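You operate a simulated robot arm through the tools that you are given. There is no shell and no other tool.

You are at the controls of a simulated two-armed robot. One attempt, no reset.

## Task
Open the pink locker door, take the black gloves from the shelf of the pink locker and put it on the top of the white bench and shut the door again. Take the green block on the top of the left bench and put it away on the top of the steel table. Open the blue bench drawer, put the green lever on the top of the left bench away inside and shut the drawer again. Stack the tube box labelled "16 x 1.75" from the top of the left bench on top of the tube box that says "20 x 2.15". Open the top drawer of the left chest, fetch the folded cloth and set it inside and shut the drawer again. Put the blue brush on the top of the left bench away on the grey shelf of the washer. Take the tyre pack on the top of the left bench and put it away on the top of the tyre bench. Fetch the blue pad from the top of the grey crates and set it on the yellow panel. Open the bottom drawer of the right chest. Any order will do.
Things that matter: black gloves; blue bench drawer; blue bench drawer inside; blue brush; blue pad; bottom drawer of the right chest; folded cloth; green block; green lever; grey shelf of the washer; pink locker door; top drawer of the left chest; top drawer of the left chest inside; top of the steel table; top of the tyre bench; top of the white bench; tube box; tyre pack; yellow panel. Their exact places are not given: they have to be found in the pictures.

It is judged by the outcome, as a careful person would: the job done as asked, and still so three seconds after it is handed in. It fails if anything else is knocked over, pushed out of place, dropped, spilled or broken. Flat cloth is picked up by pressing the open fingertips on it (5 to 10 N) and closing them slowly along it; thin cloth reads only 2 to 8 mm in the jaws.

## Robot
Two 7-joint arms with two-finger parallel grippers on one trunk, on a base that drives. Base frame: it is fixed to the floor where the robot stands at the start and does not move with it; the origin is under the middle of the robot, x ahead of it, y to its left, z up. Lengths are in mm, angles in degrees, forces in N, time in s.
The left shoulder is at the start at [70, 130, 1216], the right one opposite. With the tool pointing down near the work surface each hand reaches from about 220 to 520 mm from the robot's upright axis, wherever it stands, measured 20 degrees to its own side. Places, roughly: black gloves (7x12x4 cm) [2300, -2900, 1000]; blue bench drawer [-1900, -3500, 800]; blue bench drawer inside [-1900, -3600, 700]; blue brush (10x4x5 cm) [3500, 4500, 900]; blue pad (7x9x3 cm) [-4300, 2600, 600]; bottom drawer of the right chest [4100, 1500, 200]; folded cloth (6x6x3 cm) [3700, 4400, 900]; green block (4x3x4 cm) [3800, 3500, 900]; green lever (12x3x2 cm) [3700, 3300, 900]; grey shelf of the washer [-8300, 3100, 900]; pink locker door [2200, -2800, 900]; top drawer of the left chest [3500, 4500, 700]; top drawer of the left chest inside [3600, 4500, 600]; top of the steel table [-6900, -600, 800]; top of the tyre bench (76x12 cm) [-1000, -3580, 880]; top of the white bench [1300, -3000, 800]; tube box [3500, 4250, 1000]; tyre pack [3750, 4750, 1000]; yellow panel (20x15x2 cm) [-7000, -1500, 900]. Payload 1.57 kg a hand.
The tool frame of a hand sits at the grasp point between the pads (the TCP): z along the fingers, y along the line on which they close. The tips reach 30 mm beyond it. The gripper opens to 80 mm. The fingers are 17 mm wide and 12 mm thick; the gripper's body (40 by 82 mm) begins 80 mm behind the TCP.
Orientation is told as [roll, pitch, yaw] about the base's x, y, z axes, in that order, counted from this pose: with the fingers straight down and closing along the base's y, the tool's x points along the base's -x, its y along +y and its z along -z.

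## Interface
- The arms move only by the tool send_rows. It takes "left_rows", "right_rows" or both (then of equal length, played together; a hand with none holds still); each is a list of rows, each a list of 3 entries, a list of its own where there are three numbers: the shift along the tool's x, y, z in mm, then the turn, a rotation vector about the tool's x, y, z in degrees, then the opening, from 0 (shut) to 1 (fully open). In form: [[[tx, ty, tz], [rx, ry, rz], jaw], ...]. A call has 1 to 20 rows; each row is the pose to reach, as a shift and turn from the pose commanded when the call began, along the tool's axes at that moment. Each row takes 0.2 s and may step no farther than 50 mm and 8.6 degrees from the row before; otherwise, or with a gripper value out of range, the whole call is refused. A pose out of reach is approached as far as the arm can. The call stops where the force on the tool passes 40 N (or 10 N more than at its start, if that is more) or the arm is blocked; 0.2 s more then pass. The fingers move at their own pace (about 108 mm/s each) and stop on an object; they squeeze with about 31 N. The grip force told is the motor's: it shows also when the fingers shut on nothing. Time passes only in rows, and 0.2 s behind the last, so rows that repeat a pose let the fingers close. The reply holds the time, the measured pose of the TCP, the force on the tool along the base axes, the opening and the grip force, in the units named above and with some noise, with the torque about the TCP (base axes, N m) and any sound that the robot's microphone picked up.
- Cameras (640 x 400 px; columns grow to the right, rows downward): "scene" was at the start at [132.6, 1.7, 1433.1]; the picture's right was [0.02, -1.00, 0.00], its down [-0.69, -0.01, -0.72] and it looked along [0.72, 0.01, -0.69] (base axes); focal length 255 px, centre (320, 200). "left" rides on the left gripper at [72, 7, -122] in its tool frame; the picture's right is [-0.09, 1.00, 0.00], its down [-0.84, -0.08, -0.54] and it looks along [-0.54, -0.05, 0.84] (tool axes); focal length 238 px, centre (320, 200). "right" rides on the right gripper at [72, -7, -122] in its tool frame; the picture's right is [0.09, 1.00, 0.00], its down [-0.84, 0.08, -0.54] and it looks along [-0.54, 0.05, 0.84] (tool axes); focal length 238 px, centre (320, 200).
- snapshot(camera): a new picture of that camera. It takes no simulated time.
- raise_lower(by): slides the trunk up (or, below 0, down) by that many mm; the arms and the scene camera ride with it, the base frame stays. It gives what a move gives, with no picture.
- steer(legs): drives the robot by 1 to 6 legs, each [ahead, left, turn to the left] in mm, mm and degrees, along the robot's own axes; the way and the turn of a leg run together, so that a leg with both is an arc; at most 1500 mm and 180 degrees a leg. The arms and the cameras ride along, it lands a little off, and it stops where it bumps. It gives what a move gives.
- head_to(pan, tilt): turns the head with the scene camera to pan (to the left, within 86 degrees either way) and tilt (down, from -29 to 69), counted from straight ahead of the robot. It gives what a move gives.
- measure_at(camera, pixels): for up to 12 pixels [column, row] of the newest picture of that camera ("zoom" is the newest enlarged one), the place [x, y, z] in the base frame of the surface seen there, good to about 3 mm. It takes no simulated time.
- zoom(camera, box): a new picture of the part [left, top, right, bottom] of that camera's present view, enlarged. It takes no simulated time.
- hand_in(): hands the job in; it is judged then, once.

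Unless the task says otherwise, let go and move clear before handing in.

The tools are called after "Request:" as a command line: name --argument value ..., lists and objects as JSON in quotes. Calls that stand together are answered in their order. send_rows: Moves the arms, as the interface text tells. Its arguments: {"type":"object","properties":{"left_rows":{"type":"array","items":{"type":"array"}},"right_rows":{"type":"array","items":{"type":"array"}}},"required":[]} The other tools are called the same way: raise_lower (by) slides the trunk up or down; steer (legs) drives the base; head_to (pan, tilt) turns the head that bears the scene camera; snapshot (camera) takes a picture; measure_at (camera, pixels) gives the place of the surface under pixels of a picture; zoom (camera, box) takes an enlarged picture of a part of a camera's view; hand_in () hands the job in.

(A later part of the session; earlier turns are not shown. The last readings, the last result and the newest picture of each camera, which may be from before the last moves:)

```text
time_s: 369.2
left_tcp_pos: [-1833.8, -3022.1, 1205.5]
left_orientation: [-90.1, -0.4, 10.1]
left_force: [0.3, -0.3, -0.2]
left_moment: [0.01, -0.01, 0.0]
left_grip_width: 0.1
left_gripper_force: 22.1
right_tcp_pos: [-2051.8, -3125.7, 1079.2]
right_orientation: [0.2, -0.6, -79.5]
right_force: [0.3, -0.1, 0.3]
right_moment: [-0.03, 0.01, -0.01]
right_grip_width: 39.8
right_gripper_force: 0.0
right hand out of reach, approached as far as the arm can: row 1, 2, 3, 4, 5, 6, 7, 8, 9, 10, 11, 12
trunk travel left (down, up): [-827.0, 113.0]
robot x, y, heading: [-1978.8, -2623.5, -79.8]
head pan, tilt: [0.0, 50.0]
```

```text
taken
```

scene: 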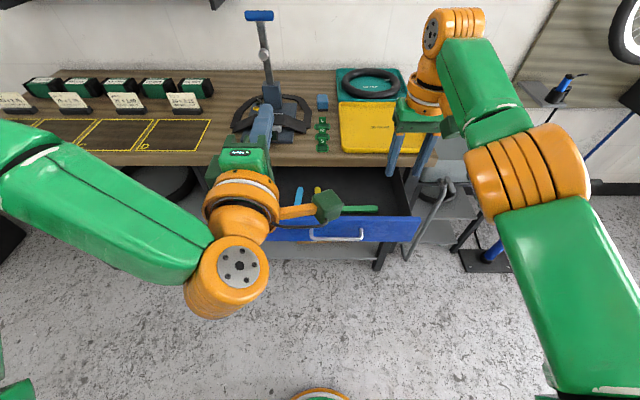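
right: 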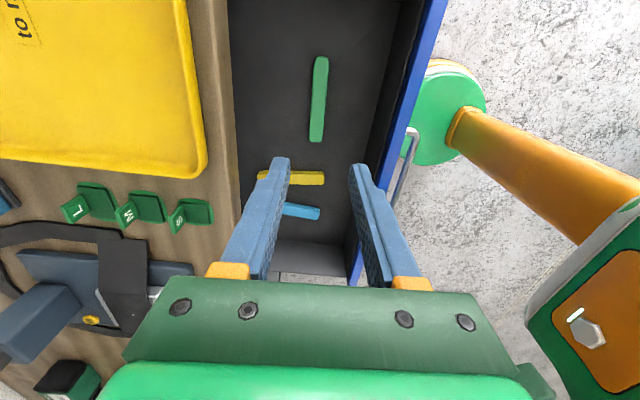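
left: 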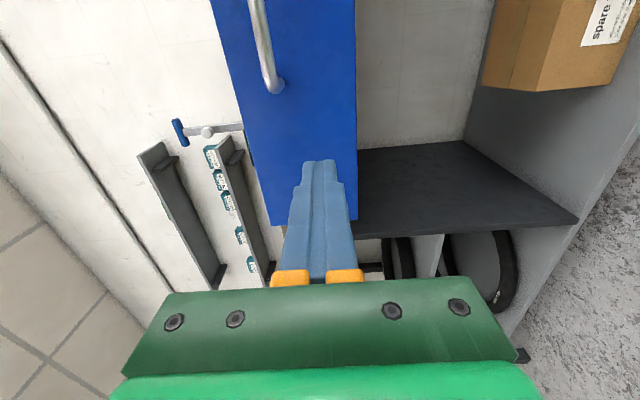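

Request:
send_rows --right_rows '[[[-25, 0, 25], [0, 0, 0], 0.5], [[-50, 0, 50], [0, 0, 0], 0.5], [[-75, 0, 75], [0, 0, 0], 0.5], [[-100, 0, 100], [0, 0, 0], 0.5], [[-100, 0, 100], [0, 0, 0], 0.5], [[-100, 0, 100], [0, 0, 0], 0.5]]'

```text
time_s: 370.6
left_tcp_pos: [-1833.5, -3021.4, 1205.6]
left_orientation: [-90.2, -0.5, 10.1]
left_force: [0.1, -0.2, 0.1]
left_moment: [0.0, 0.02, 0.0]
left_grip_width: 0.1
left_gripper_force: 21.3
right_tcp_pos: [-2072.8, -3141.5, 1003.0]
right_orientation: [0.3, -0.6, -79.5]
right_force: [0.6, -0.4, 0.3]
right_moment: [-0.01, 0.0, 0.0]
right_grip_width: 39.9
right_gripper_force: 0.2
right hand out of reach, approached as far as the arm can: row 1, 2, 3, 4, 5, 6
trunk travel left (down, up): [-827.0, 113.0]
robot x, y, heading: [-1983.2, -2623.5, -79.6]
head pan, tilt: [0.0, 50.0]
```

The arm is stretched at its limit; I try a purely radial pull toward the shoulder, held for many rows.

Request:
send_rows --right_rows '[[[45, 5, 2], [0, 0, 0], 0.5], [[90, 11, 4], [0, 0, 0], 0.5], [[130, 16, 6], [0, 0, 0], 0.5], [[150, 18, 7], [0, 0, 0], 0.5], [[150, 18, 7], [0, 0, 0], 0.5], [[150, 18, 7], [0, 0, 0], 0.5], [[150, 18, 7], [0, 0, 0], 0.5], [[150, 18, 7], [0, 0, 0], 0.5], [[150, 18, 7], [0, 0, 0], 0.5], [[150, 18, 7], [0, 0, 0], 0.5]]'

```text
time_s: 372.8
left_tcp_pos: [-1834.4, -3021.8, 1205.7]
left_orientation: [-90.2, -0.4, 10.0]
left_force: [-0.2, 0.7, -0.7]
left_moment: [0.0, -0.02, 0.0]
left_grip_width: 0.0
left_gripper_force: 21.7
right_tcp_pos: [-2077.9, -2990.4, 995.6]
right_orientation: [0.3, -0.6, -79.5]
right_force: [0.6, 0.2, 0.3]
right_moment: [0.0, 0.05, 0.03]
right_grip_width: 40.2
right_gripper_force: 0.0
trunk travel left (down, up): [-827.0, 113.0]
robot x, y, heading: [-1980.2, -2624.3, -79.5]
head pan, tilt: [0.0, 50.0]
```

That freed it: right hand now at 343 mm ahead. I lower the trunk again to push the drawer with the left fist.

Request:
raise_lower --by -249

Request:
raise_lower --by -200

Request:
head_to --pan 0 --tilt 42

Request:
snapshot --camera "scene"

Request:
snapshot --camera "left"

```text
time_s: 375.4
left_tcp_pos: [-1834.7, -3022.1, 956.7]
left_orientation: [-90.2, -0.4, 10.0]
left_force: [-1.0, -0.3, -0.4]
left_moment: [-0.02, -0.04, 0.02]
left_grip_width: 0.0
left_gripper_force: 20.9
right_tcp_pos: [-2077.3, -2991.5, 745.0]
right_orientation: [0.0, -0.6, -79.5]
right_force: [0.4, -0.2, -0.1]
right_moment: [0.01, -0.01, -0.02]
right_grip_width: 40.0
right_gripper_force: 0.1
trunk travel left (down, up): [-578.0, 362.0]
robot x, y, heading: [-1978.9, -2623.0, -79.9]
head pan, tilt: [0.0, 50.0]
```

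```text
time_s: 377.6
left_tcp_pos: [-1835.2, -3022.6, 757.4]
left_orientation: [-90.2, -0.3, 10.1]
left_force: [0.7, -0.1, 0.0]
left_moment: [0.0, 0.03, -0.03]
left_grip_width: 0.0
left_gripper_force: 20.9
right_tcp_pos: [-2079.5, -2990.0, 545.3]
right_orientation: [0.2, -0.5, -79.5]
right_force: [0.6, 0.6, -0.2]
right_moment: [-0.03, 0.04, -0.01]
right_grip_width: 39.9
right_gripper_force: 0.1
trunk travel left (down, up): [-378.0, 562.0]
robot x, y, heading: [-1979.7, -2623.6, -79.7]
head pan, tilt: [0.0, 50.0]
```

```text
time_s: 378.3
left_tcp_pos: [-1834.8, -3021.4, 757.5]
left_orientation: [-90.2, -0.5, 9.9]
left_force: [0.3, 0.7, 0.2]
left_moment: [0.02, 0.02, 0.01]
left_grip_width: 0.2
left_gripper_force: 21.5
right_tcp_pos: [-2078.4, -2991.4, 544.6]
right_orientation: [0.2, -0.5, -79.5]
right_force: [0.2, 0.5, 0.6]
right_moment: [-0.01, 0.02, 0.02]
right_grip_width: 39.9
right_gripper_force: 0.1
trunk travel left (down, up): [-378.0, 562.0]
robot x, y, heading: [-1982.5, -2624.4, -79.6]
head pan, tilt: [0.0, 42.0]
```

```text
taken
```

scene: 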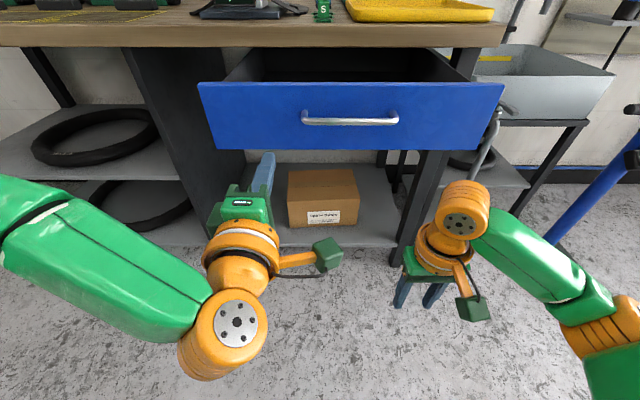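

```text
taken
```

left: 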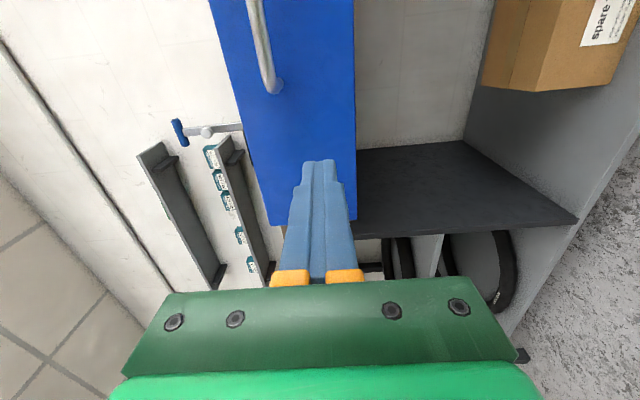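

I centre the push point a bit (90 mm right), then drive forward.

Request:
steer --legs '[[0, -90, 0], [265, 0, 0]]'

Request:
snapshot --camera "left"

Request:
snapshot --camera "scene"

```text
time_s: 380.9
left_tcp_pos: [-1880.5, -3299.2, 756.4]
left_orientation: [-90.1, -0.5, 9.9]
left_force: [-0.2, -0.2, -0.3]
left_moment: [0.01, -0.02, -0.01]
left_grip_width: 0.0
left_gripper_force: 21.5
right_tcp_pos: [-2123.8, -3266.6, 545.9]
right_orientation: [0.2, -0.5, -79.7]
right_force: [0.3, 0.2, -0.5]
right_moment: [0.0, 0.01, -0.02]
right_grip_width: 40.0
right_gripper_force: 0.0
trunk travel left (down, up): [-378.0, 562.0]
robot x, y, heading: [-2024.0, -2900.0, -80.1]
head pan, tilt: [0.0, 42.0]
```

```text
taken
```

left: 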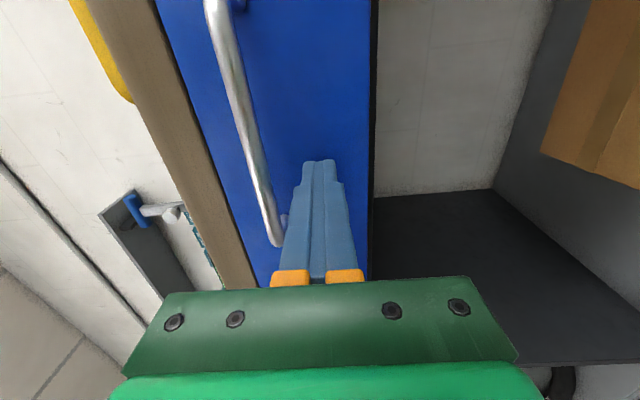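

```text
taken
```

scene: 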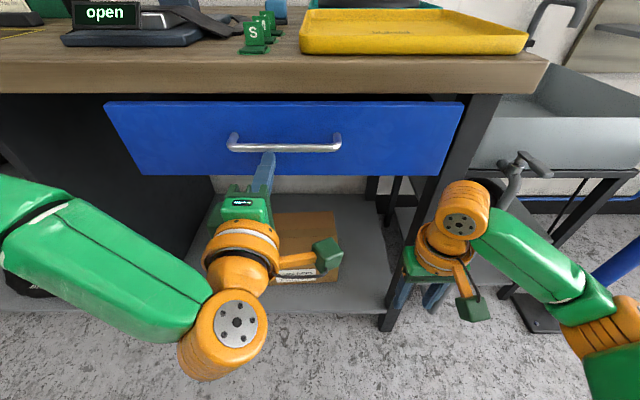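

About 26 mm remain; I finish with the arm.

Request:
send_rows --left_rows '[[[0, 0, 8], [0, 0, 0], 0.0], [[0, 0, 15], [0, 0, 0], 0.0], [[0, 0, 21], [0, 0, 0], 0.0], [[0, 0, 25], [0, 0, 0], 0.0], [[0, 0, 29], [0, 0, 0], 0.0], [[0, 0, 33], [0, 0, 0], 0.0]]'

Request:
snapshot --camera "scene"

```text
time_s: 382.4
left_tcp_pos: [-1875.5, -3324.4, 757.9]
left_orientation: [-90.1, -0.6, 9.6]
left_force: [-1.7, 20.5, 0.4]
left_moment: [0.04, 0.12, 0.2]
left_grip_width: 0.2
left_gripper_force: 20.8
right_tcp_pos: [-2123.8, -3263.5, 548.1]
right_orientation: [0.2, -0.8, -79.7]
right_force: [0.6, 0.1, -0.2]
right_moment: [0.04, 0.02, 0.03]
right_grip_width: 40.1
right_gripper_force: 0.1
trunk travel left (down, up): [-378.0, 562.0]
robot x, y, heading: [-2026.0, -2897.2, -79.8]
head pan, tilt: [0.0, 42.0]
stopped in row 6 (left hand): the force on the tool passed its limit at 42 N (the readings are from after the stop); the commanded pose is now the measured one
```

```text
taken
```

scene: 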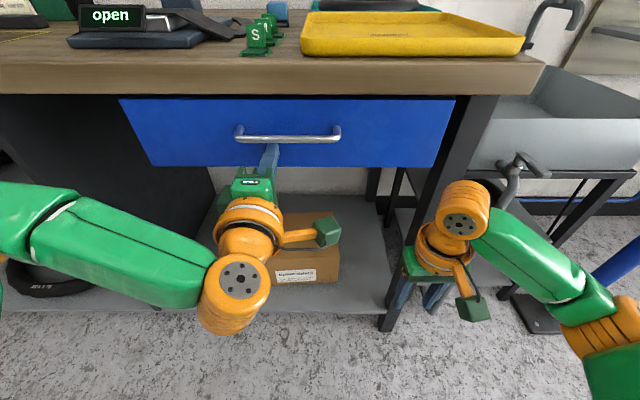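

The drawer is shut (contact at 42 N, panel back at y≈-3355). I back off, raise, and bring the left hand back to fingers-down.

Request:
send_rows --left_rows '[[[0, 0, -30], [0, 0, 0], 0.0], [[0, 0, -60], [0, 0, 0], 0.0], [[0, 0, -60], [0, 0, 0], 0.3]]'

Request:
steer --legs '[[-350, 0, 0]]'

Request:
raise_lower --by 250

Request:
raise_lower --by 220

Request:
send_rows --left_rows '[[[0, 0, 0], [-8, 0, 0], 0.5], [[0, 0, 0], [-16, 0, 0], 0.5], [[0, 0, 0], [-24, 0, 0], 0.5], [[0, 0, 0], [-32, 0, 0], 0.5], [[0, 0, 0], [-40, 0, 0], 0.5], [[0, 0, 0], [-48, 0, 0], 0.5], [[0, 0, 0], [-56, 0, 0], 0.5], [[0, 0, 0], [-64, 0, 0], 0.5], [[0, 0, 0], [-72, 0, 0], 0.5], [[0, 0, 0], [-80, 0, 0], 0.5], [[0, 0, 0], [-88, 0, 0], 0.5], [[0, 0, 0], [-90, 0, 0], 0.5], [[0, 0, 0], [-90, 0, 0], 0.5]]'

Request:
head_to --pan 0 --tilt 35

Request:
snapshot --camera "scene"

```text
time_s: 383.2
left_tcp_pos: [-1896.5, -3283.7, 756.9]
left_orientation: [-89.9, -0.5, 9.7]
left_force: [0.1, 0.0, 0.2]
left_moment: [0.02, -0.02, 0.0]
left_grip_width: 24.3
left_gripper_force: 0.0
left hand out of reach, approached as far as the arm can: row 2, 3
right_tcp_pos: [-2124.1, -3266.8, 546.1]
right_orientation: [0.2, -0.6, -79.6]
right_force: [0.3, -0.5, 0.0]
right_moment: [0.01, 0.03, -0.03]
right_grip_width: 39.9
right_gripper_force: 0.1
trunk travel left (down, up): [-378.0, 562.0]
robot x, y, heading: [-2020.1, -2897.8, -79.8]
head pan, tilt: [0.0, 42.0]
```

```text
time_s: 385.4
left_tcp_pos: [-1956.8, -2944.8, 755.2]
left_orientation: [-89.8, -0.7, 9.9]
left_force: [-0.8, -0.2, -1.0]
left_moment: [0.05, 0.02, 0.03]
left_grip_width: 24.2
left_gripper_force: 0.0
right_tcp_pos: [-2184.3, -2928.5, 545.4]
right_orientation: [0.1, -0.7, -79.5]
right_force: [0.4, 0.2, 0.1]
right_moment: [-0.03, -0.02, -0.01]
right_grip_width: 39.9
right_gripper_force: 0.2
trunk travel left (down, up): [-378.0, 562.0]
robot x, y, heading: [-2084.6, -2564.9, -79.8]
head pan, tilt: [0.0, 42.0]
```

```text
time_s: 388.0
left_tcp_pos: [-1958.0, -2944.0, 1004.7]
left_orientation: [-89.8, -0.6, 9.9]
left_force: [0.1, 0.9, 0.1]
left_moment: [0.01, 0.0, -0.03]
left_grip_width: 23.8
left_gripper_force: 0.1
right_tcp_pos: [-2183.3, -2928.1, 794.8]
right_orientation: [0.2, -0.6, -79.5]
right_force: [-0.6, -0.3, 0.6]
right_moment: [-0.03, 0.0, 0.01]
right_grip_width: 40.2
right_gripper_force: 0.2
trunk travel left (down, up): [-628.0, 312.0]
robot x, y, heading: [-2084.0, -2558.9, -79.7]
head pan, tilt: [0.0, 42.0]
```

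```text
time_s: 390.3
left_tcp_pos: [-1956.8, -2944.7, 1225.6]
left_orientation: [-89.8, -0.6, 9.9]
left_force: [-0.8, -0.2, -0.5]
left_moment: [0.0, 0.01, -0.02]
left_grip_width: 23.9
left_gripper_force: 0.1
right_tcp_pos: [-2182.6, -2928.0, 1016.2]
right_orientation: [0.2, -0.6, -79.5]
right_force: [-0.7, -0.4, -0.7]
right_moment: [0.01, -0.03, 0.02]
right_grip_width: 39.9
right_gripper_force: 0.1
trunk travel left (down, up): [-848.0, 92.0]
robot x, y, heading: [-2088.0, -2558.8, -79.8]
head pan, tilt: [0.0, 42.0]
```

```text
time_s: 393.1
left_tcp_pos: [-1957.8, -2945.0, 1225.3]
left_orientation: [0.1, -0.5, 9.8]
left_force: [0.4, -0.8, 0.2]
left_moment: [0.0, 0.02, -0.01]
left_grip_width: 40.0
left_gripper_force: 0.1
right_tcp_pos: [-2181.2, -2929.0, 1016.3]
right_orientation: [0.1, -0.6, -79.5]
right_force: [0.3, 0.0, -0.1]
right_moment: [0.0, 0.03, -0.02]
right_grip_width: 40.0
right_gripper_force: 0.2
trunk travel left (down, up): [-848.0, 92.0]
robot x, y, heading: [-2083.2, -2559.2, -79.7]
head pan, tilt: [0.0, 42.0]
```

```text
time_s: 393.8
left_tcp_pos: [-1956.4, -2945.0, 1224.2]
left_orientation: [0.2, -0.5, 9.9]
left_force: [0.8, 0.8, 0.0]
left_moment: [-0.02, -0.03, -0.03]
left_grip_width: 40.1
left_gripper_force: 0.0
right_tcp_pos: [-2182.8, -2927.1, 1015.2]
right_orientation: [0.3, -0.5, -79.4]
right_force: [0.1, -0.7, -0.4]
right_moment: [-0.02, 0.08, 0.05]
right_grip_width: 40.0
right_gripper_force: 0.1
trunk travel left (down, up): [-848.0, 92.0]
robot x, y, heading: [-2084.5, -2558.3, -79.8]
head pan, tilt: [0.0, 35.0]
```

```text
taken
```

scene: 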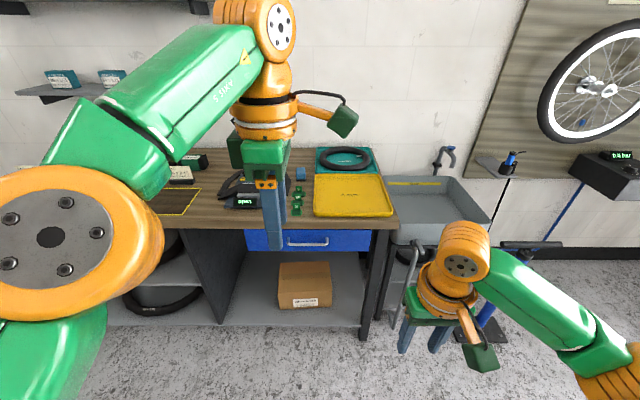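

Drawer shut and clear. I straighten the left hand and look toward the white bench and locker.

Request:
send_rows --left_rows '[[[-10, 5, 0], [0, 0, 8.5], 0.5], [[-20, 10, 0], [0, 0, 17], 0.5], [[-30, 15, 0], [0, 0, 25.5], 0.5], [[-40, 20, 0], [0, 0, 34], 0.5], [[-50, 25, 0], [0, 0, 42.5], 0.5], [[-60, 30, 0], [0, 0, 51], 0.5], [[-70, 40, 0], [0, 0, 59.5], 0.5], [[-80, 50, 0], [0, 0, 68], 0.5], [[-80, 50, 10], [0, 0, 76.5], 0.5], [[-80, 50, 20], [0, 0, 85], 0.5], [[-80, 50, 30], [0, 0, 90], 0.5], [[-80, 50, 30], [0, 0, 90], 0.5]]'

Request:
steer --legs '[[-350, 0, 0], [0, 0, 80]]'

Request:
head_to --pan 0 --tilt 18

Request:
snapshot --camera "scene"

```text
time_s: 396.4
left_tcp_pos: [-1887.5, -2881.7, 1197.8]
left_orientation: [0.6, 0.2, -80.1]
left_force: [-0.1, -0.8, -0.1]
left_moment: [-0.01, 0.0, 0.0]
left_grip_width: 40.2
left_gripper_force: 0.0
right_tcp_pos: [-2184.1, -2928.0, 1014.6]
right_orientation: [0.2, -0.6, -79.5]
right_force: [0.2, 0.1, -0.5]
right_moment: [-0.01, 0.03, 0.03]
right_grip_width: 40.1
right_gripper_force: 0.0
trunk travel left (down, up): [-848.0, 92.0]
robot x, y, heading: [-2087.2, -2560.8, -79.6]
head pan, tilt: [0.0, 35.0]
```

```text
time_s: 401.9
left_tcp_pos: [-1786.2, -2104.8, 1198.1]
left_orientation: [0.6, 0.2, -3.7]
left_force: [0.7, -0.6, 0.0]
left_moment: [0.0, -0.01, -0.03]
left_grip_width: 39.9
left_gripper_force: 0.1
right_tcp_pos: [-1810.9, -2403.2, 1014.4]
right_orientation: [0.4, -0.6, -3.1]
right_force: [0.3, 0.7, 0.0]
right_moment: [-0.02, -0.01, 0.0]
right_grip_width: 40.0
right_gripper_force: 0.0
trunk travel left (down, up): [-848.0, 92.0]
robot x, y, heading: [-2145.7, -2220.5, -3.6]
head pan, tilt: [0.0, 35.0]
```

```text
time_s: 402.7
left_tcp_pos: [-1786.2, -2104.1, 1198.5]
left_orientation: [0.6, 0.2, -3.6]
left_force: [-0.1, -0.7, 0.8]
left_moment: [0.0, -0.02, 0.04]
left_grip_width: 40.2
left_gripper_force: 0.1
right_tcp_pos: [-1810.5, -2403.6, 1015.4]
right_orientation: [0.2, -0.6, -3.1]
right_force: [0.4, 0.6, -0.6]
right_moment: [-0.02, 0.01, 0.01]
right_grip_width: 39.9
right_gripper_force: 0.2
trunk travel left (down, up): [-848.0, 92.0]
robot x, y, heading: [-2146.3, -2220.6, -3.3]
head pan, tilt: [0.0, 18.0]
```

```text
taken
```

scene: 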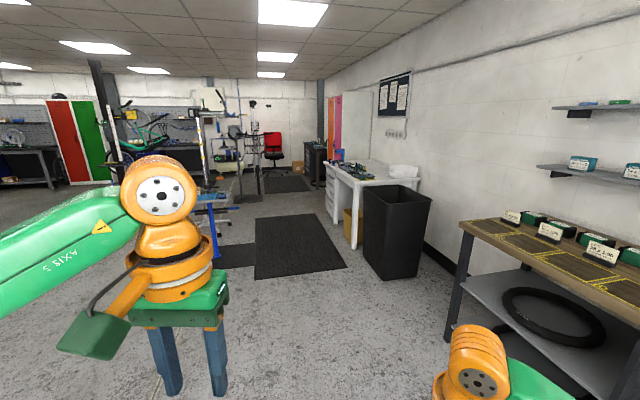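

Request:
measure_at --camera "scene" --pixels '[[217, 250], [205, 160], [235, 205], [215, 215], [365, 265], [375, 200], [345, 235], [330, 180], [300, 215], [345, 140], [240, 240], [225, 240]]'

Request:
zoom --camera "scene" --box '[180, 80, 440, 280]'

```text
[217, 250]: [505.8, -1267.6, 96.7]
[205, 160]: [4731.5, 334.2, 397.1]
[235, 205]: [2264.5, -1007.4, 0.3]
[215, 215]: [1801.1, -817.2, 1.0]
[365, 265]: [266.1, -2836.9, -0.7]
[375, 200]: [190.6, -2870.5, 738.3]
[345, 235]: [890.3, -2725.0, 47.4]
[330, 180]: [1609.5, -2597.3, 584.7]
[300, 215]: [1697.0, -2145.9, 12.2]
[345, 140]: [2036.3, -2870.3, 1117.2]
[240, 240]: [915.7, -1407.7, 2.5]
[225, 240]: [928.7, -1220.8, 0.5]
```

```text
2.00 times, centred on (310, 180) of scene
```

zoom: 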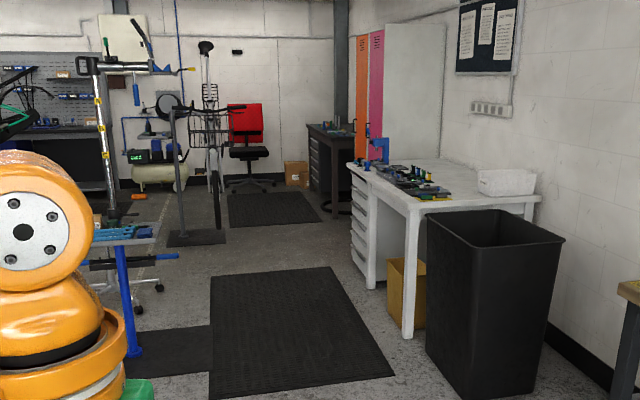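

The corridor along y≈-2100 is clear (stand foot at [506,-1268], bin at [266,-2837]). I drive to the locker and turn to face it.

Request:
steer --legs '[[0, 0, 7.2], [1350, 0, 0], [1350, 0, 0], [1350, 0, 0], [0, 0, -84]]'

Request:
head_to --pan 0 --tilt 22

Request:
snapshot --camera "scene"

```text
time_s: 426.6
left_tcp_pos: [2111.2, -2262.7, 1198.3]
left_orientation: [0.5, 0.3, -82.6]
left_force: [-0.4, -0.5, 0.9]
left_moment: [-0.01, 0.0, -0.03]
left_grip_width: 39.9
left_gripper_force: 0.0
right_tcp_pos: [1815.1, -2295.7, 1014.5]
right_orientation: [0.1, -0.5, -81.9]
right_force: [-0.6, 0.1, -0.2]
right_moment: [-0.01, -0.01, -0.01]
right_grip_width: 40.0
right_gripper_force: 0.0
trunk travel left (down, up): [-848.0, 92.0]
robot x, y, heading: [1925.3, -1934.7, -82.4]
head pan, tilt: [0.0, 18.0]
```

```text
time_s: 427.2
left_tcp_pos: [2112.1, -2263.0, 1198.5]
left_orientation: [0.6, 0.2, -82.6]
left_force: [0.1, -0.9, -0.3]
left_moment: [-0.01, -0.03, -0.01]
left_grip_width: 40.1
left_gripper_force: 0.0
right_tcp_pos: [1814.1, -2295.4, 1016.0]
right_orientation: [0.2, -0.7, -82.0]
right_force: [-0.2, 1.7, -0.5]
right_moment: [-0.01, 0.01, -0.01]
right_grip_width: 40.0
right_gripper_force: 0.1
trunk travel left (down, up): [-848.0, 92.0]
robot x, y, heading: [1928.2, -1931.8, -82.1]
head pan, tilt: [0.0, 22.0]
```

```text
taken
```

scene: 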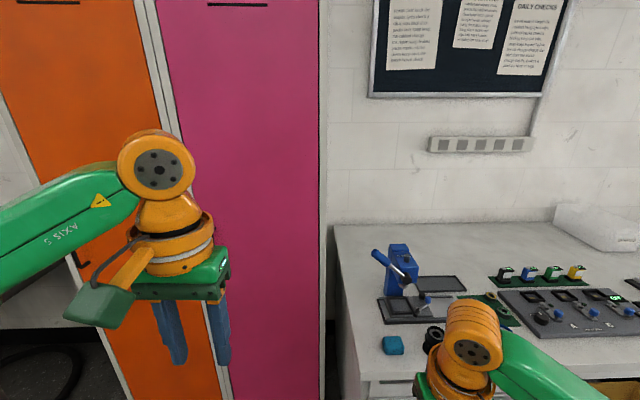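

Request:
measure_at --camera "scene" --pixels '[[318, 200], [250, 200], [200, 200], [180, 110], [316, 100], [345, 235], [400, 340], [560, 240], [430, 250], [340, 240], [235, 380], [360, 380]]'

Request:
snapshot --camera "left"

```text
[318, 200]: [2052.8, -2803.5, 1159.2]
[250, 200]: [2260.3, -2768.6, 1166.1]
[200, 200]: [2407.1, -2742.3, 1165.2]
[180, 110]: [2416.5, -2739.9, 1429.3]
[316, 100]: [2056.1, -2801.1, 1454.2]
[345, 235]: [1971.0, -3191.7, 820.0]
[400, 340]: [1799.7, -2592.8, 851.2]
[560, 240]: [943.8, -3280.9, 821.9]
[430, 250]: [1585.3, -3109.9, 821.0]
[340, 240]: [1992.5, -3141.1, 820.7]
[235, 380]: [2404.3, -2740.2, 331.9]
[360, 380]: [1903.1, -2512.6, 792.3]
```

```text
taken
```

left: 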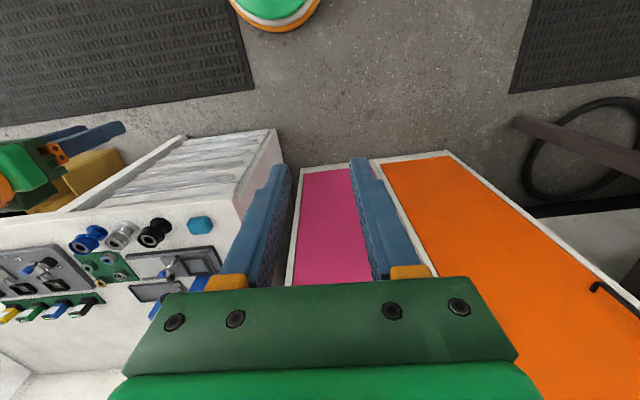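

The pink door spans x≈2053–2407 (face y≈-2803…-2742); the white bench top is at z 820 right of it. I shift left 300 mm to see the handle between my arms.

Request:
steer --legs '[[0, 330, 2]]'

Request:
head_to --pan 0 --tilt 30

Request:
snapshot --camera "scene"

Request:
zoom --camera "scene" --box '[230, 60, 430, 260]'

```text
time_s: 429.4
left_tcp_pos: [2439.3, -2205.9, 1199.4]
left_orientation: [0.7, 0.1, -80.5]
left_force: [0.2, 0.7, 0.5]
left_moment: [-0.01, -0.04, 0.01]
left_grip_width: 39.8
left_gripper_force: 0.1
right_tcp_pos: [2141.9, -2250.2, 1014.5]
right_orientation: [0.3, -0.5, -80.0]
right_force: [0.5, -0.7, -0.9]
right_moment: [0.0, 0.01, -0.02]
right_grip_width: 40.0
right_gripper_force: 0.0
trunk travel left (down, up): [-848.0, 92.0]
robot x, y, heading: [2248.7, -1883.9, -80.2]
head pan, tilt: [0.0, 22.0]
```

```text
time_s: 430.0
left_tcp_pos: [2441.1, -2204.7, 1198.3]
left_orientation: [0.7, 0.2, -80.5]
left_force: [-0.4, -0.2, 0.1]
left_moment: [0.0, -0.01, 0.01]
left_grip_width: 40.2
left_gripper_force: 0.0
right_tcp_pos: [2143.1, -2249.7, 1014.7]
right_orientation: [0.3, -0.6, -79.9]
right_force: [0.1, 0.9, -0.3]
right_moment: [0.01, -0.03, -0.03]
right_grip_width: 39.9
right_gripper_force: 0.1
trunk travel left (down, up): [-848.0, 92.0]
robot x, y, heading: [2245.9, -1879.3, -80.4]
head pan, tilt: [0.0, 30.0]
```

```text
taken
```

scene: 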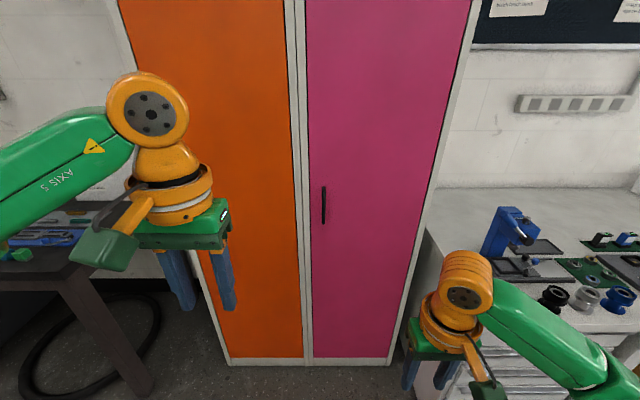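

```text
2.00 times, centred on (330, 160) of scene
```

zoom: 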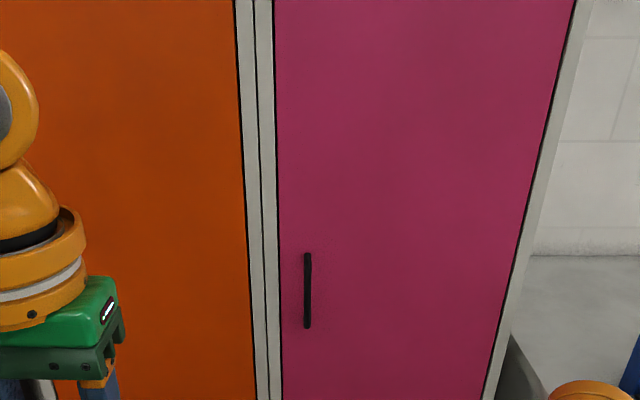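

The handle is a vertical black bar (323,205). I measure it and the door edges.

Request:
measure_at --camera "zoom" --pixels '[[307, 262], [307, 290], [307, 320], [330, 290], [285, 290], [500, 290], [450, 200], [265, 290], [514, 290]]'

Request:
zoom --camera "scene" --box '[300, 175, 350, 235]'

```text
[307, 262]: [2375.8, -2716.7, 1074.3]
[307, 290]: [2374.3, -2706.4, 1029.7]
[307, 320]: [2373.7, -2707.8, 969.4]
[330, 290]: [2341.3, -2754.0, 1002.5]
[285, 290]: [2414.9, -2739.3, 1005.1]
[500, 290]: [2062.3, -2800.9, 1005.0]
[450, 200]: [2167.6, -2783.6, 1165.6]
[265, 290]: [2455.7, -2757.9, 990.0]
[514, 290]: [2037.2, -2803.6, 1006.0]
```

```text
6.67 times, centred on (325, 205) of scene
```

zoom: 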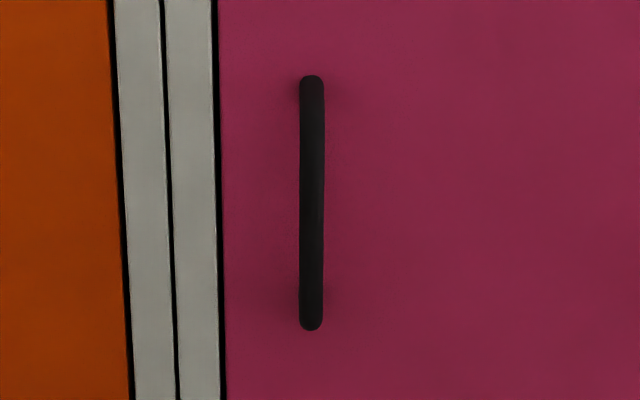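

The bar handle is at [2374,-2706], z 960–1085, 40 mm off the door; the hinge is at about [2050,-2803]. I turn the left hand to point forward (closing sideways) at that height.

Request:
send_rows --left_rows '[[[-6, -7, 0], [0, -8.5, 0], 0.7], [[-12, -14, 0], [0, -17, 0], 0.7], [[-18, -21, 0], [0, -25.5, 0], 0.7], [[-24, -28, 0], [0, -34, 0], 0.7], [[-30, -35, 0], [0, -42.5, 0], 0.7], [[-36, -42, 0], [0, -51, 0], 0.7], [[-42, -49, 0], [0, -59.5, 0], 0.7], [[-50, -56, 0], [0, -68, 0], 0.7], [[-58, -63, 0], [0, -76.5, 0], 0.7], [[-67, -70, 0], [0, -85, 0], 0.7], [[-67, -77, 0], [0, -90, 0], 0.7], [[-67, -77, 0], [0, -90, 0], 0.7]]'

Request:
raise_lower --by -160

Request:
snapshot --camera "scene"

Request:
snapshot --camera "left"

```text
time_s: 432.6
left_tcp_pos: [2377.4, -2285.0, 1197.2]
left_orientation: [76.9, -89.4, -157.6]
left_force: [-0.2, 0.3, 0.2]
left_moment: [-0.01, 0.01, 0.0]
left_grip_width: 55.9
left_gripper_force: 0.2
right_tcp_pos: [2144.5, -2250.3, 1015.0]
right_orientation: [0.3, -0.5, -79.9]
right_force: [0.2, -0.5, 0.5]
right_moment: [0.0, 0.0, 0.01]
right_grip_width: 40.1
right_gripper_force: 0.0
trunk travel left (down, up): [-848.0, 92.0]
robot x, y, heading: [2240.7, -1882.5, -80.3]
head pan, tilt: [0.0, 30.0]
```

```text
time_s: 434.5
left_tcp_pos: [2375.9, -2286.7, 1035.9]
left_orientation: [70.0, -89.4, -150.6]
left_force: [0.2, 0.1, -0.6]
left_moment: [-0.02, -0.01, -0.01]
left_grip_width: 56.2
left_gripper_force: 0.1
right_tcp_pos: [2142.2, -2250.5, 856.3]
right_orientation: [0.2, -0.6, -79.8]
right_force: [-0.6, 0.1, 0.4]
right_moment: [0.01, -0.02, 0.01]
right_grip_width: 40.0
right_gripper_force: 0.0
trunk travel left (down, up): [-688.0, 252.0]
robot x, y, heading: [2242.9, -1882.0, -80.0]
head pan, tilt: [0.0, 30.0]
```

```text
taken
```

scene: 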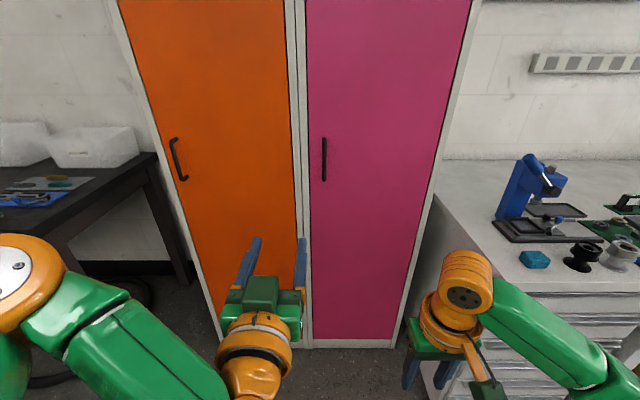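

```text
taken
```

left: 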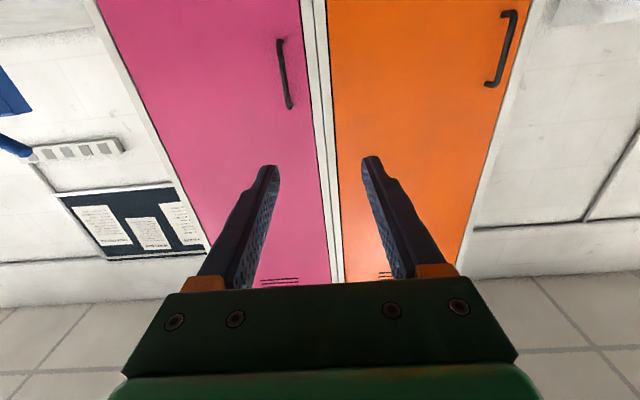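

The left hand points at the lockers. I lift and pull back the right hand for clearance, then drive to bring the left fingers around the pink door's handle.

Request:
send_rows --right_rows '[[[10, 0, -30], [0, 0, 0], 0.3], [[20, 0, -60], [0, 0, 0], 0.3], [[30, 0, -90], [0, 0, 0], 0.3], [[40, 0, -110], [0, 0, 0], 0.3], [[40, 0, -110], [0, 0, 0], 0.3]]'

Request:
steer --legs '[[0, -73, 0], [320, 0, 0]]'

Request:
snapshot --camera "left"

Request:
snapshot --camera "scene"

```text
time_s: 435.7
left_tcp_pos: [2377.3, -2286.2, 1037.3]
left_orientation: [68.6, -89.3, -149.0]
left_force: [-0.6, -0.8, 0.1]
left_moment: [0.0, -0.04, -0.04]
left_grip_width: 56.0
left_gripper_force: 0.1
right_tcp_pos: [2135.6, -2209.4, 967.1]
right_orientation: [0.2, -0.5, -79.9]
right_force: [0.5, -0.4, -0.5]
right_moment: [0.0, 0.03, 0.0]
right_grip_width: 24.1
right_gripper_force: 0.0
trunk travel left (down, up): [-688.0, 252.0]
robot x, y, heading: [2244.8, -1886.5, -80.2]
head pan, tilt: [0.0, 30.0]
```

```text
time_s: 438.4
left_tcp_pos: [2364.4, -2605.5, 1038.0]
left_orientation: [74.6, -89.4, -154.5]
left_force: [0.5, -0.7, -0.5]
left_moment: [0.02, 0.01, 0.01]
left_grip_width: 55.9
left_gripper_force: 0.0
right_tcp_pos: [2123.3, -2531.8, 967.3]
right_orientation: [0.2, -0.6, -79.1]
right_force: [-0.3, 0.1, 0.0]
right_moment: [0.0, -0.02, 0.0]
right_grip_width: 24.2
right_gripper_force: 0.1
trunk travel left (down, up): [-688.0, 252.0]
robot x, y, heading: [2228.8, -2204.8, -79.4]
head pan, tilt: [0.0, 30.0]
```

```text
taken
```

left: 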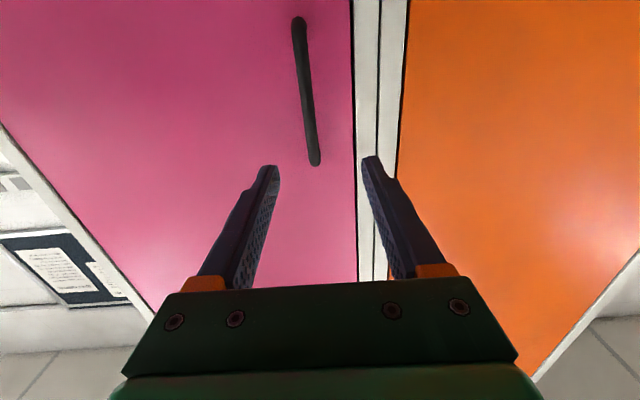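

```text
taken
```

scene: 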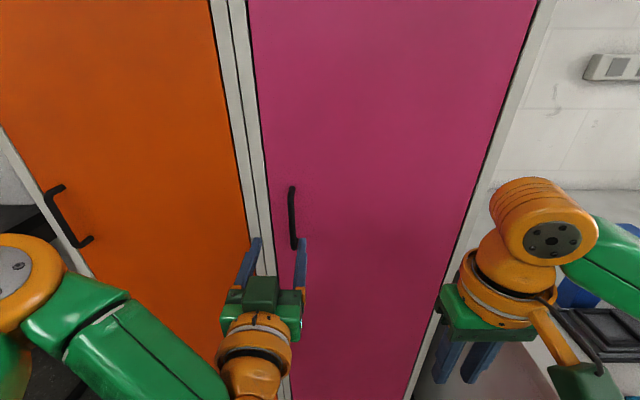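

Request:
measure_at --camera "left" --pixels '[[300, 30], [305, 80], [309, 120], [313, 155], [340, 100], [200, 100]]'

Request:
measure_at --camera "scene" --pixels '[[292, 195], [292, 215], [293, 240], [310, 220], [270, 220], [480, 220]]'

```text
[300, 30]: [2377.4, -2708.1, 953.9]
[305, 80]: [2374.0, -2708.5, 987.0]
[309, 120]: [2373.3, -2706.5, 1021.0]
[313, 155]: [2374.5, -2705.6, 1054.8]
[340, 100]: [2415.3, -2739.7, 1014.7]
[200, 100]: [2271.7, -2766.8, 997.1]
```

```text
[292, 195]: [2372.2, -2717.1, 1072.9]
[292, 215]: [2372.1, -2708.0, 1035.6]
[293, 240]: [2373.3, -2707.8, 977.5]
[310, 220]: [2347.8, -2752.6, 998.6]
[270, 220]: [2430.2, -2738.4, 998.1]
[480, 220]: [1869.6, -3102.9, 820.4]
```

The bar's centre is [2374,-2711,1015]. I extend the left hand 95 mm around it and close.

Request:
send_rows --left_rows '[[[10, -5, 30], [0, 0, 0], 0.7], [[20, -10, 60], [0, 0, 0], 0.7], [[23, -10, 85], [0, 0, 0], 0.7], [[23, -10, 95], [0, 0, 0], 0.7], [[23, -10, 95], [0, 0, 0], 0.4], [[23, -10, 95], [0, 0, 0], 0.0], [[23, -10, 95], [0, 0, 0], 0.0], [[23, -10, 95], [0, 0, 0], 0.0]]'

Request:
snapshot --camera "left"

```text
time_s: 440.2
left_tcp_pos: [2373.4, -2700.1, 1012.5]
left_orientation: [67.7, -89.5, -147.3]
left_force: [3.1, 0.0, -0.1]
left_moment: [-0.04, 0.3, 0.04]
left_grip_width: 11.8
left_gripper_force: 29.0
right_tcp_pos: [2124.5, -2532.5, 967.8]
right_orientation: [0.2, -0.6, -79.1]
right_force: [0.4, 0.0, 0.8]
right_moment: [0.01, 0.02, 0.01]
right_grip_width: 24.0
right_gripper_force: 0.1
trunk travel left (down, up): [-688.0, 252.0]
robot x, y, heading: [2230.6, -2202.9, -79.3]
head pan, tilt: [0.0, 30.0]
```

```text
taken
```

left: 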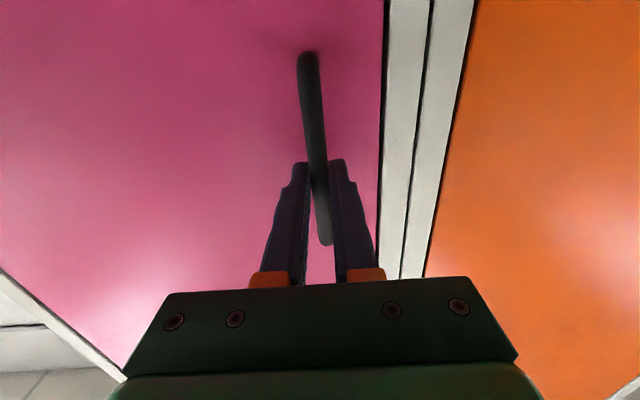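

Gripped (11.8 mm). I drive the first 15° of the arc and check.

Request:
steer --legs '[[-86, -19, 0]]'

Request:
snapshot --camera "scene"

```text
time_s: 441.3
left_tcp_pos: [2339.9, -2621.2, 1013.7]
left_orientation: [64.1, -89.5, -143.7]
left_force: [4.8, 2.4, -6.1]
left_moment: [-0.57, 0.29, 0.2]
left_grip_width: 12.0
left_gripper_force: 29.2
right_tcp_pos: [2091.1, -2452.9, 967.8]
right_orientation: [0.2, -0.5, -79.1]
right_force: [-0.2, 0.6, 0.1]
right_moment: [-0.04, 0.0, 0.01]
right_grip_width: 24.0
right_gripper_force: 0.1
trunk travel left (down, up): [-688.0, 252.0]
robot x, y, heading: [2193.8, -2126.2, -79.6]
head pan, tilt: [0.0, 30.0]
```

```text
taken
```

scene: 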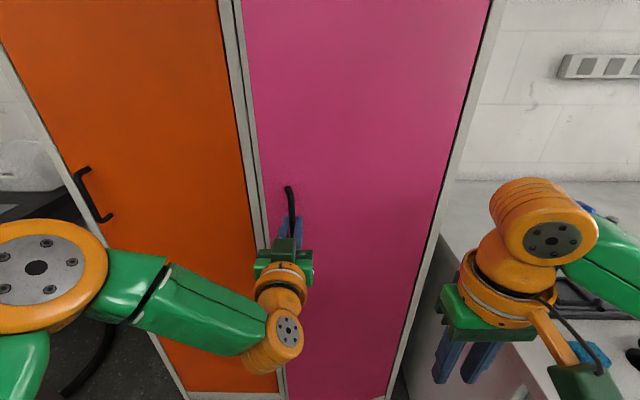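

Request:
measure_at --camera "scene" --pixels '[[260, 100], [300, 100], [400, 100], [470, 100], [290, 195], [240, 100], [300, 350], [340, 250], [291, 215]]'

Request:
snapshot --camera "left"

```text
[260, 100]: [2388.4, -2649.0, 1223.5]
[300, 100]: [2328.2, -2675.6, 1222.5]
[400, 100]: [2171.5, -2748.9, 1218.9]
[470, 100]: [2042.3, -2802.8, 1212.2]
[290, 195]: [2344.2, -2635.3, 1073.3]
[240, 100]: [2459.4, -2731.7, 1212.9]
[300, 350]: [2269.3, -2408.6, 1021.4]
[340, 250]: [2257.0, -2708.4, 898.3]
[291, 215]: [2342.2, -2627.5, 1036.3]
```

```text
taken
```

left: 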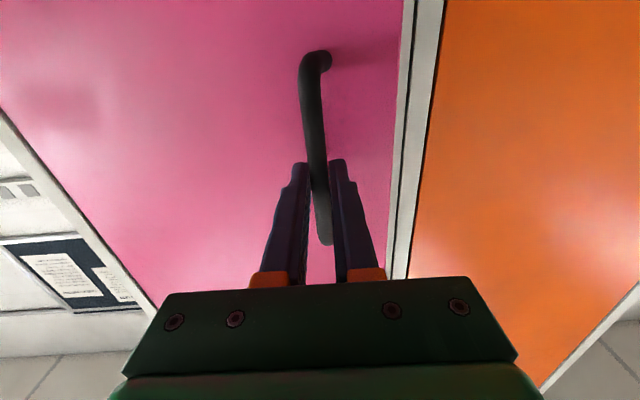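

The door follows (now ≈14° open). I continue along the arc.

Request:
steer --legs '[[-78, -41, 0], [-65, -59, 0]]'

Request:
snapshot --camera "scene"

Request:
snapshot --camera "left"

```text
time_s: 443.1
left_tcp_pos: [2215.8, -2499.4, 1015.0]
left_orientation: [121.4, -89.7, 158.6]
left_force: [7.2, 11.7, -4.7]
left_moment: [-0.71, 0.42, 0.19]
left_grip_width: 11.7
left_gripper_force: 29.3
right_tcp_pos: [1966.1, -2329.7, 968.6]
right_orientation: [0.0, -0.8, -79.4]
right_force: [-0.6, 0.4, -0.6]
right_moment: [-0.01, -0.05, -0.01]
right_grip_width: 23.9
right_gripper_force: 0.0
trunk travel left (down, up): [-688.0, 252.0]
robot x, y, heading: [2073.4, -2005.9, -79.7]
head pan, tilt: [0.0, 30.0]
```

```text
taken
```

scene: 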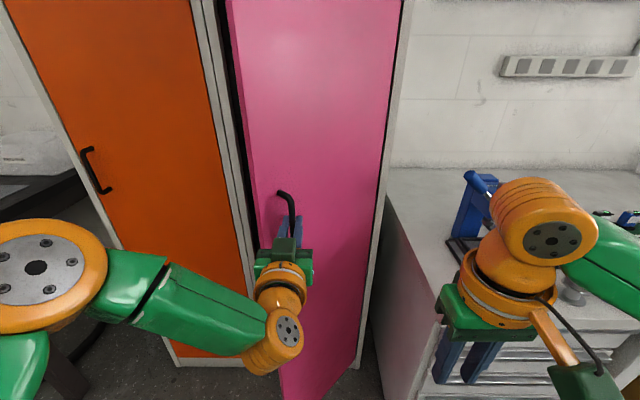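

```text
taken
```

left: 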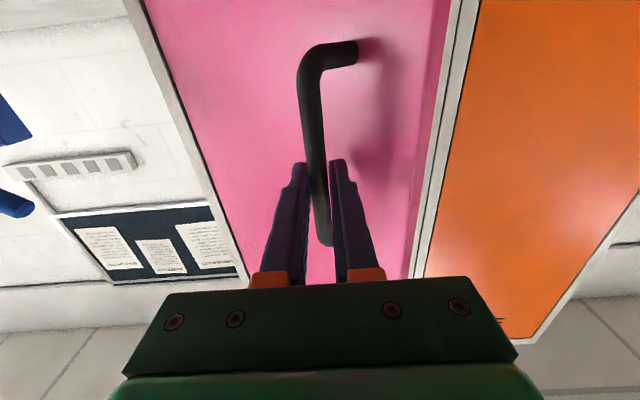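

About 45°. I go on to ≈85°.

Request:
steer --legs '[[-47, -74, 0], [-26, -84, 0]]'

Request:
snapshot --camera "scene"

```text
time_s: 444.9
left_tcp_pos: [2048.7, -2458.0, 1014.6]
left_orientation: [115.1, -89.6, 165.1]
left_force: [0.7, -3.2, 7.8]
left_moment: [-0.72, 0.37, 0.1]
left_grip_width: 11.8
left_gripper_force: 29.0
right_tcp_pos: [1798.3, -2288.9, 967.2]
right_orientation: [0.2, -0.7, -79.2]
right_force: [-0.2, -0.6, 0.6]
right_moment: [0.01, 0.01, 0.0]
right_grip_width: 24.0
right_gripper_force: 0.0
trunk travel left (down, up): [-688.0, 252.0]
robot x, y, heading: [1901.1, -1961.8, -79.7]
head pan, tilt: [0.0, 30.0]
```

```text
taken
```

scene: 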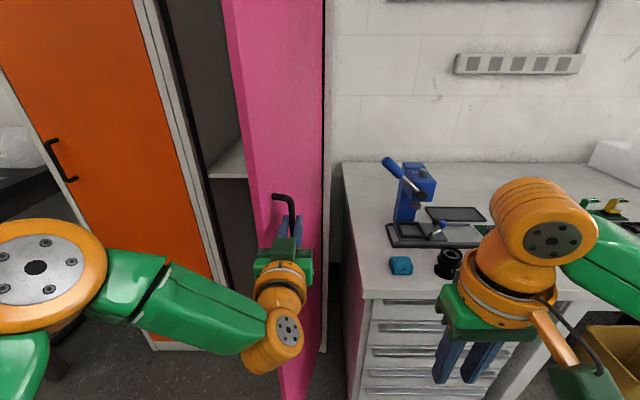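

Request:
steer --legs '[[-5, -58, 0], [3, -30, 0]]'

Request:
snapshot --camera "scene"

Request:
measure_at --camera "scene" --pixels '[[290, 100], [325, 100], [300, 330], [345, 330], [360, 300], [280, 195]]'

```text
time_s: 446.2
left_tcp_pos: [1964.5, -2468.7, 1015.8]
left_orientation: [135.4, -89.7, 144.7]
left_force: [0.4, 5.1, -0.4]
left_moment: [0.4, 0.6, -0.14]
left_grip_width: 12.0
left_gripper_force: 29.0
right_tcp_pos: [1714.1, -2300.1, 967.7]
right_orientation: [0.0, -0.7, -79.3]
right_force: [-0.3, 0.8, -0.2]
right_moment: [-0.02, 0.04, -0.02]
right_grip_width: 23.7
right_gripper_force: 0.1
trunk travel left (down, up): [-688.0, 252.0]
robot x, y, heading: [1817.3, -1971.4, -79.7]
head pan, tilt: [0.0, 30.0]
```

```text
taken
```

scene: 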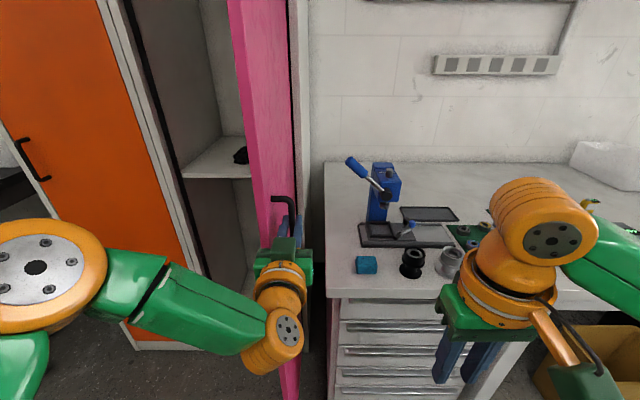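

```text
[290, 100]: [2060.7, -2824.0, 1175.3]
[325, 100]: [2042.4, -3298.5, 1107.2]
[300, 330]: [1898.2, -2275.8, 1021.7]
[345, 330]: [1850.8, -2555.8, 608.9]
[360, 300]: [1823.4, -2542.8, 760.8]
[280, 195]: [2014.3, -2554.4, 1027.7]
```

The door is open ≈88°; the shelf shows with something black at (240,155). I release the handle and back away.

Request:
send_rows --left_rows '[[[0, 0, 0], [0, 0, 0], 0.25], [[0, 0, 0], [0, 0, 0], 0.3], [[0, 0, 0], [0, 0, 0], 0.3], [[0, 0, -30], [0, 0, 0], 0.3], [[0, 0, -60], [0, 0, 0], 0.3], [[0, 0, -60], [0, 0, 0], 0.3]]'

Request:
steer --legs '[[-200, 0, 0], [0, 560, 0]]'

Request:
head_to --pan 0 --tilt 22

Request:
snapshot --camera "scene"

```text
time_s: 447.6
left_tcp_pos: [1950.1, -2413.6, 1014.0]
left_orientation: [102.3, -89.5, 177.9]
left_force: [-0.4, 0.0, -0.3]
left_moment: [0.03, 0.03, -0.02]
left_grip_width: 24.0
left_gripper_force: 0.0
right_tcp_pos: [1710.5, -2303.6, 966.7]
right_orientation: [0.3, -0.5, -79.3]
right_force: [1.2, 0.5, 0.0]
right_moment: [-0.01, 0.0, -0.01]
right_grip_width: 24.1
right_gripper_force: 0.0
trunk travel left (down, up): [-688.0, 252.0]
robot x, y, heading: [1817.0, -1973.1, -79.8]
head pan, tilt: [0.0, 30.0]
```

```text
time_s: 450.9
left_tcp_pos: [2214.1, -2153.6, 1011.0]
left_orientation: [50.8, -88.8, -127.3]
left_force: [0.5, 0.2, -0.4]
left_moment: [0.02, 0.0, 0.02]
left_grip_width: 24.1
left_gripper_force: 0.0
right_tcp_pos: [1970.6, -2055.6, 961.6]
right_orientation: [0.7, 0.0, -76.0]
right_force: [-0.8, 0.0, 0.3]
right_moment: [-0.01, -0.01, 0.0]
right_grip_width: 23.6
right_gripper_force: 0.0
trunk travel left (down, up): [-688.0, 252.0]
robot x, y, heading: [2062.0, -1710.6, -76.5]
head pan, tilt: [0.0, 30.0]
stopped in leg 2: the robot was blocked; the commanded pose is now the measured one
```

```text
time_s: 451.6
left_tcp_pos: [2206.3, -2155.8, 1014.1]
left_orientation: [66.9, -88.9, -144.3]
left_force: [0.2, 0.4, 0.0]
left_moment: [0.01, 0.02, -0.03]
left_grip_width: 24.1
left_gripper_force: 0.0
right_tcp_pos: [1962.4, -2054.4, 963.6]
right_orientation: [0.9, -0.3, -77.1]
right_force: [0.3, 0.3, 0.1]
right_moment: [-0.02, 0.03, -0.01]
right_grip_width: 24.1
right_gripper_force: 0.0
trunk travel left (down, up): [-688.0, 252.0]
robot x, y, heading: [2069.9, -1714.9, -77.5]
head pan, tilt: [0.0, 22.0]
```

```text
taken
```

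scene: 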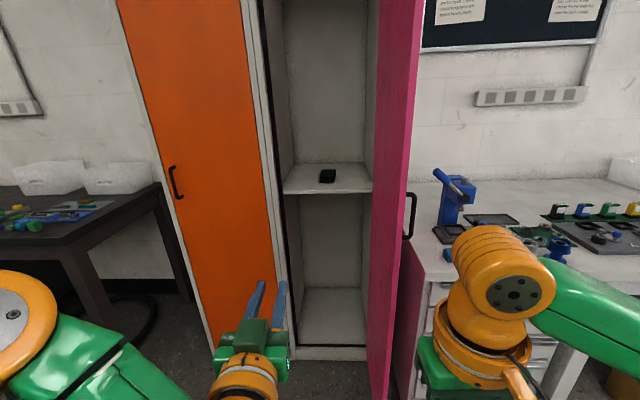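

The move was blocked at about [2066,-1713] by something on my left. I look there.

Request:
head_to --pan 80 --tilt 45

Request:
snapshot --camera "scene"

Request:
measure_at --camera "scene" --pixels '[[320, 200], [200, 250], [300, 300], [250, 150], [150, 200], [400, 250]]'

```text
time_s: 453.1
left_tcp_pos: [2207.2, -2155.5, 1011.3]
left_orientation: [62.8, -88.8, -140.2]
left_force: [-0.3, 0.8, 0.1]
left_moment: [0.0, 0.06, -0.02]
left_grip_width: 24.0
left_gripper_force: 0.1
right_tcp_pos: [1964.1, -2053.7, 961.1]
right_orientation: [0.9, -0.1, -77.0]
right_force: [0.7, 0.6, 0.6]
right_moment: [0.01, 0.04, -0.01]
right_grip_width: 23.8
right_gripper_force: 0.0
trunk travel left (down, up): [-688.0, 252.0]
robot x, y, heading: [2066.7, -1712.2, -77.5]
head pan, tilt: [80.0, 45.0]
```

```text
taken
```

scene: 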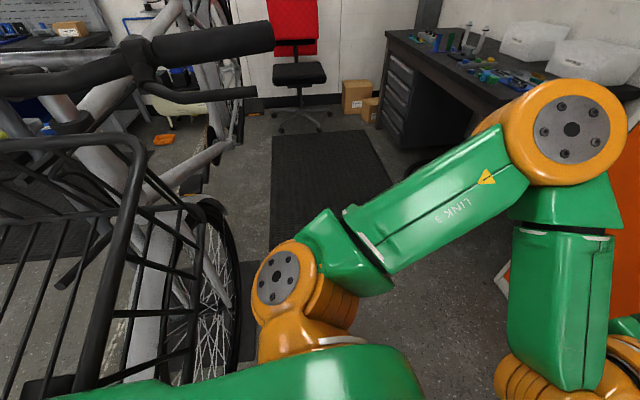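

```text
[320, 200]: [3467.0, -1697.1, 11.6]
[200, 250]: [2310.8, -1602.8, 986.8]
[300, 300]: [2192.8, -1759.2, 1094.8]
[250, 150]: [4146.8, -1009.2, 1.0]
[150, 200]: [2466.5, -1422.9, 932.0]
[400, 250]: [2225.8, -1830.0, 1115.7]
```

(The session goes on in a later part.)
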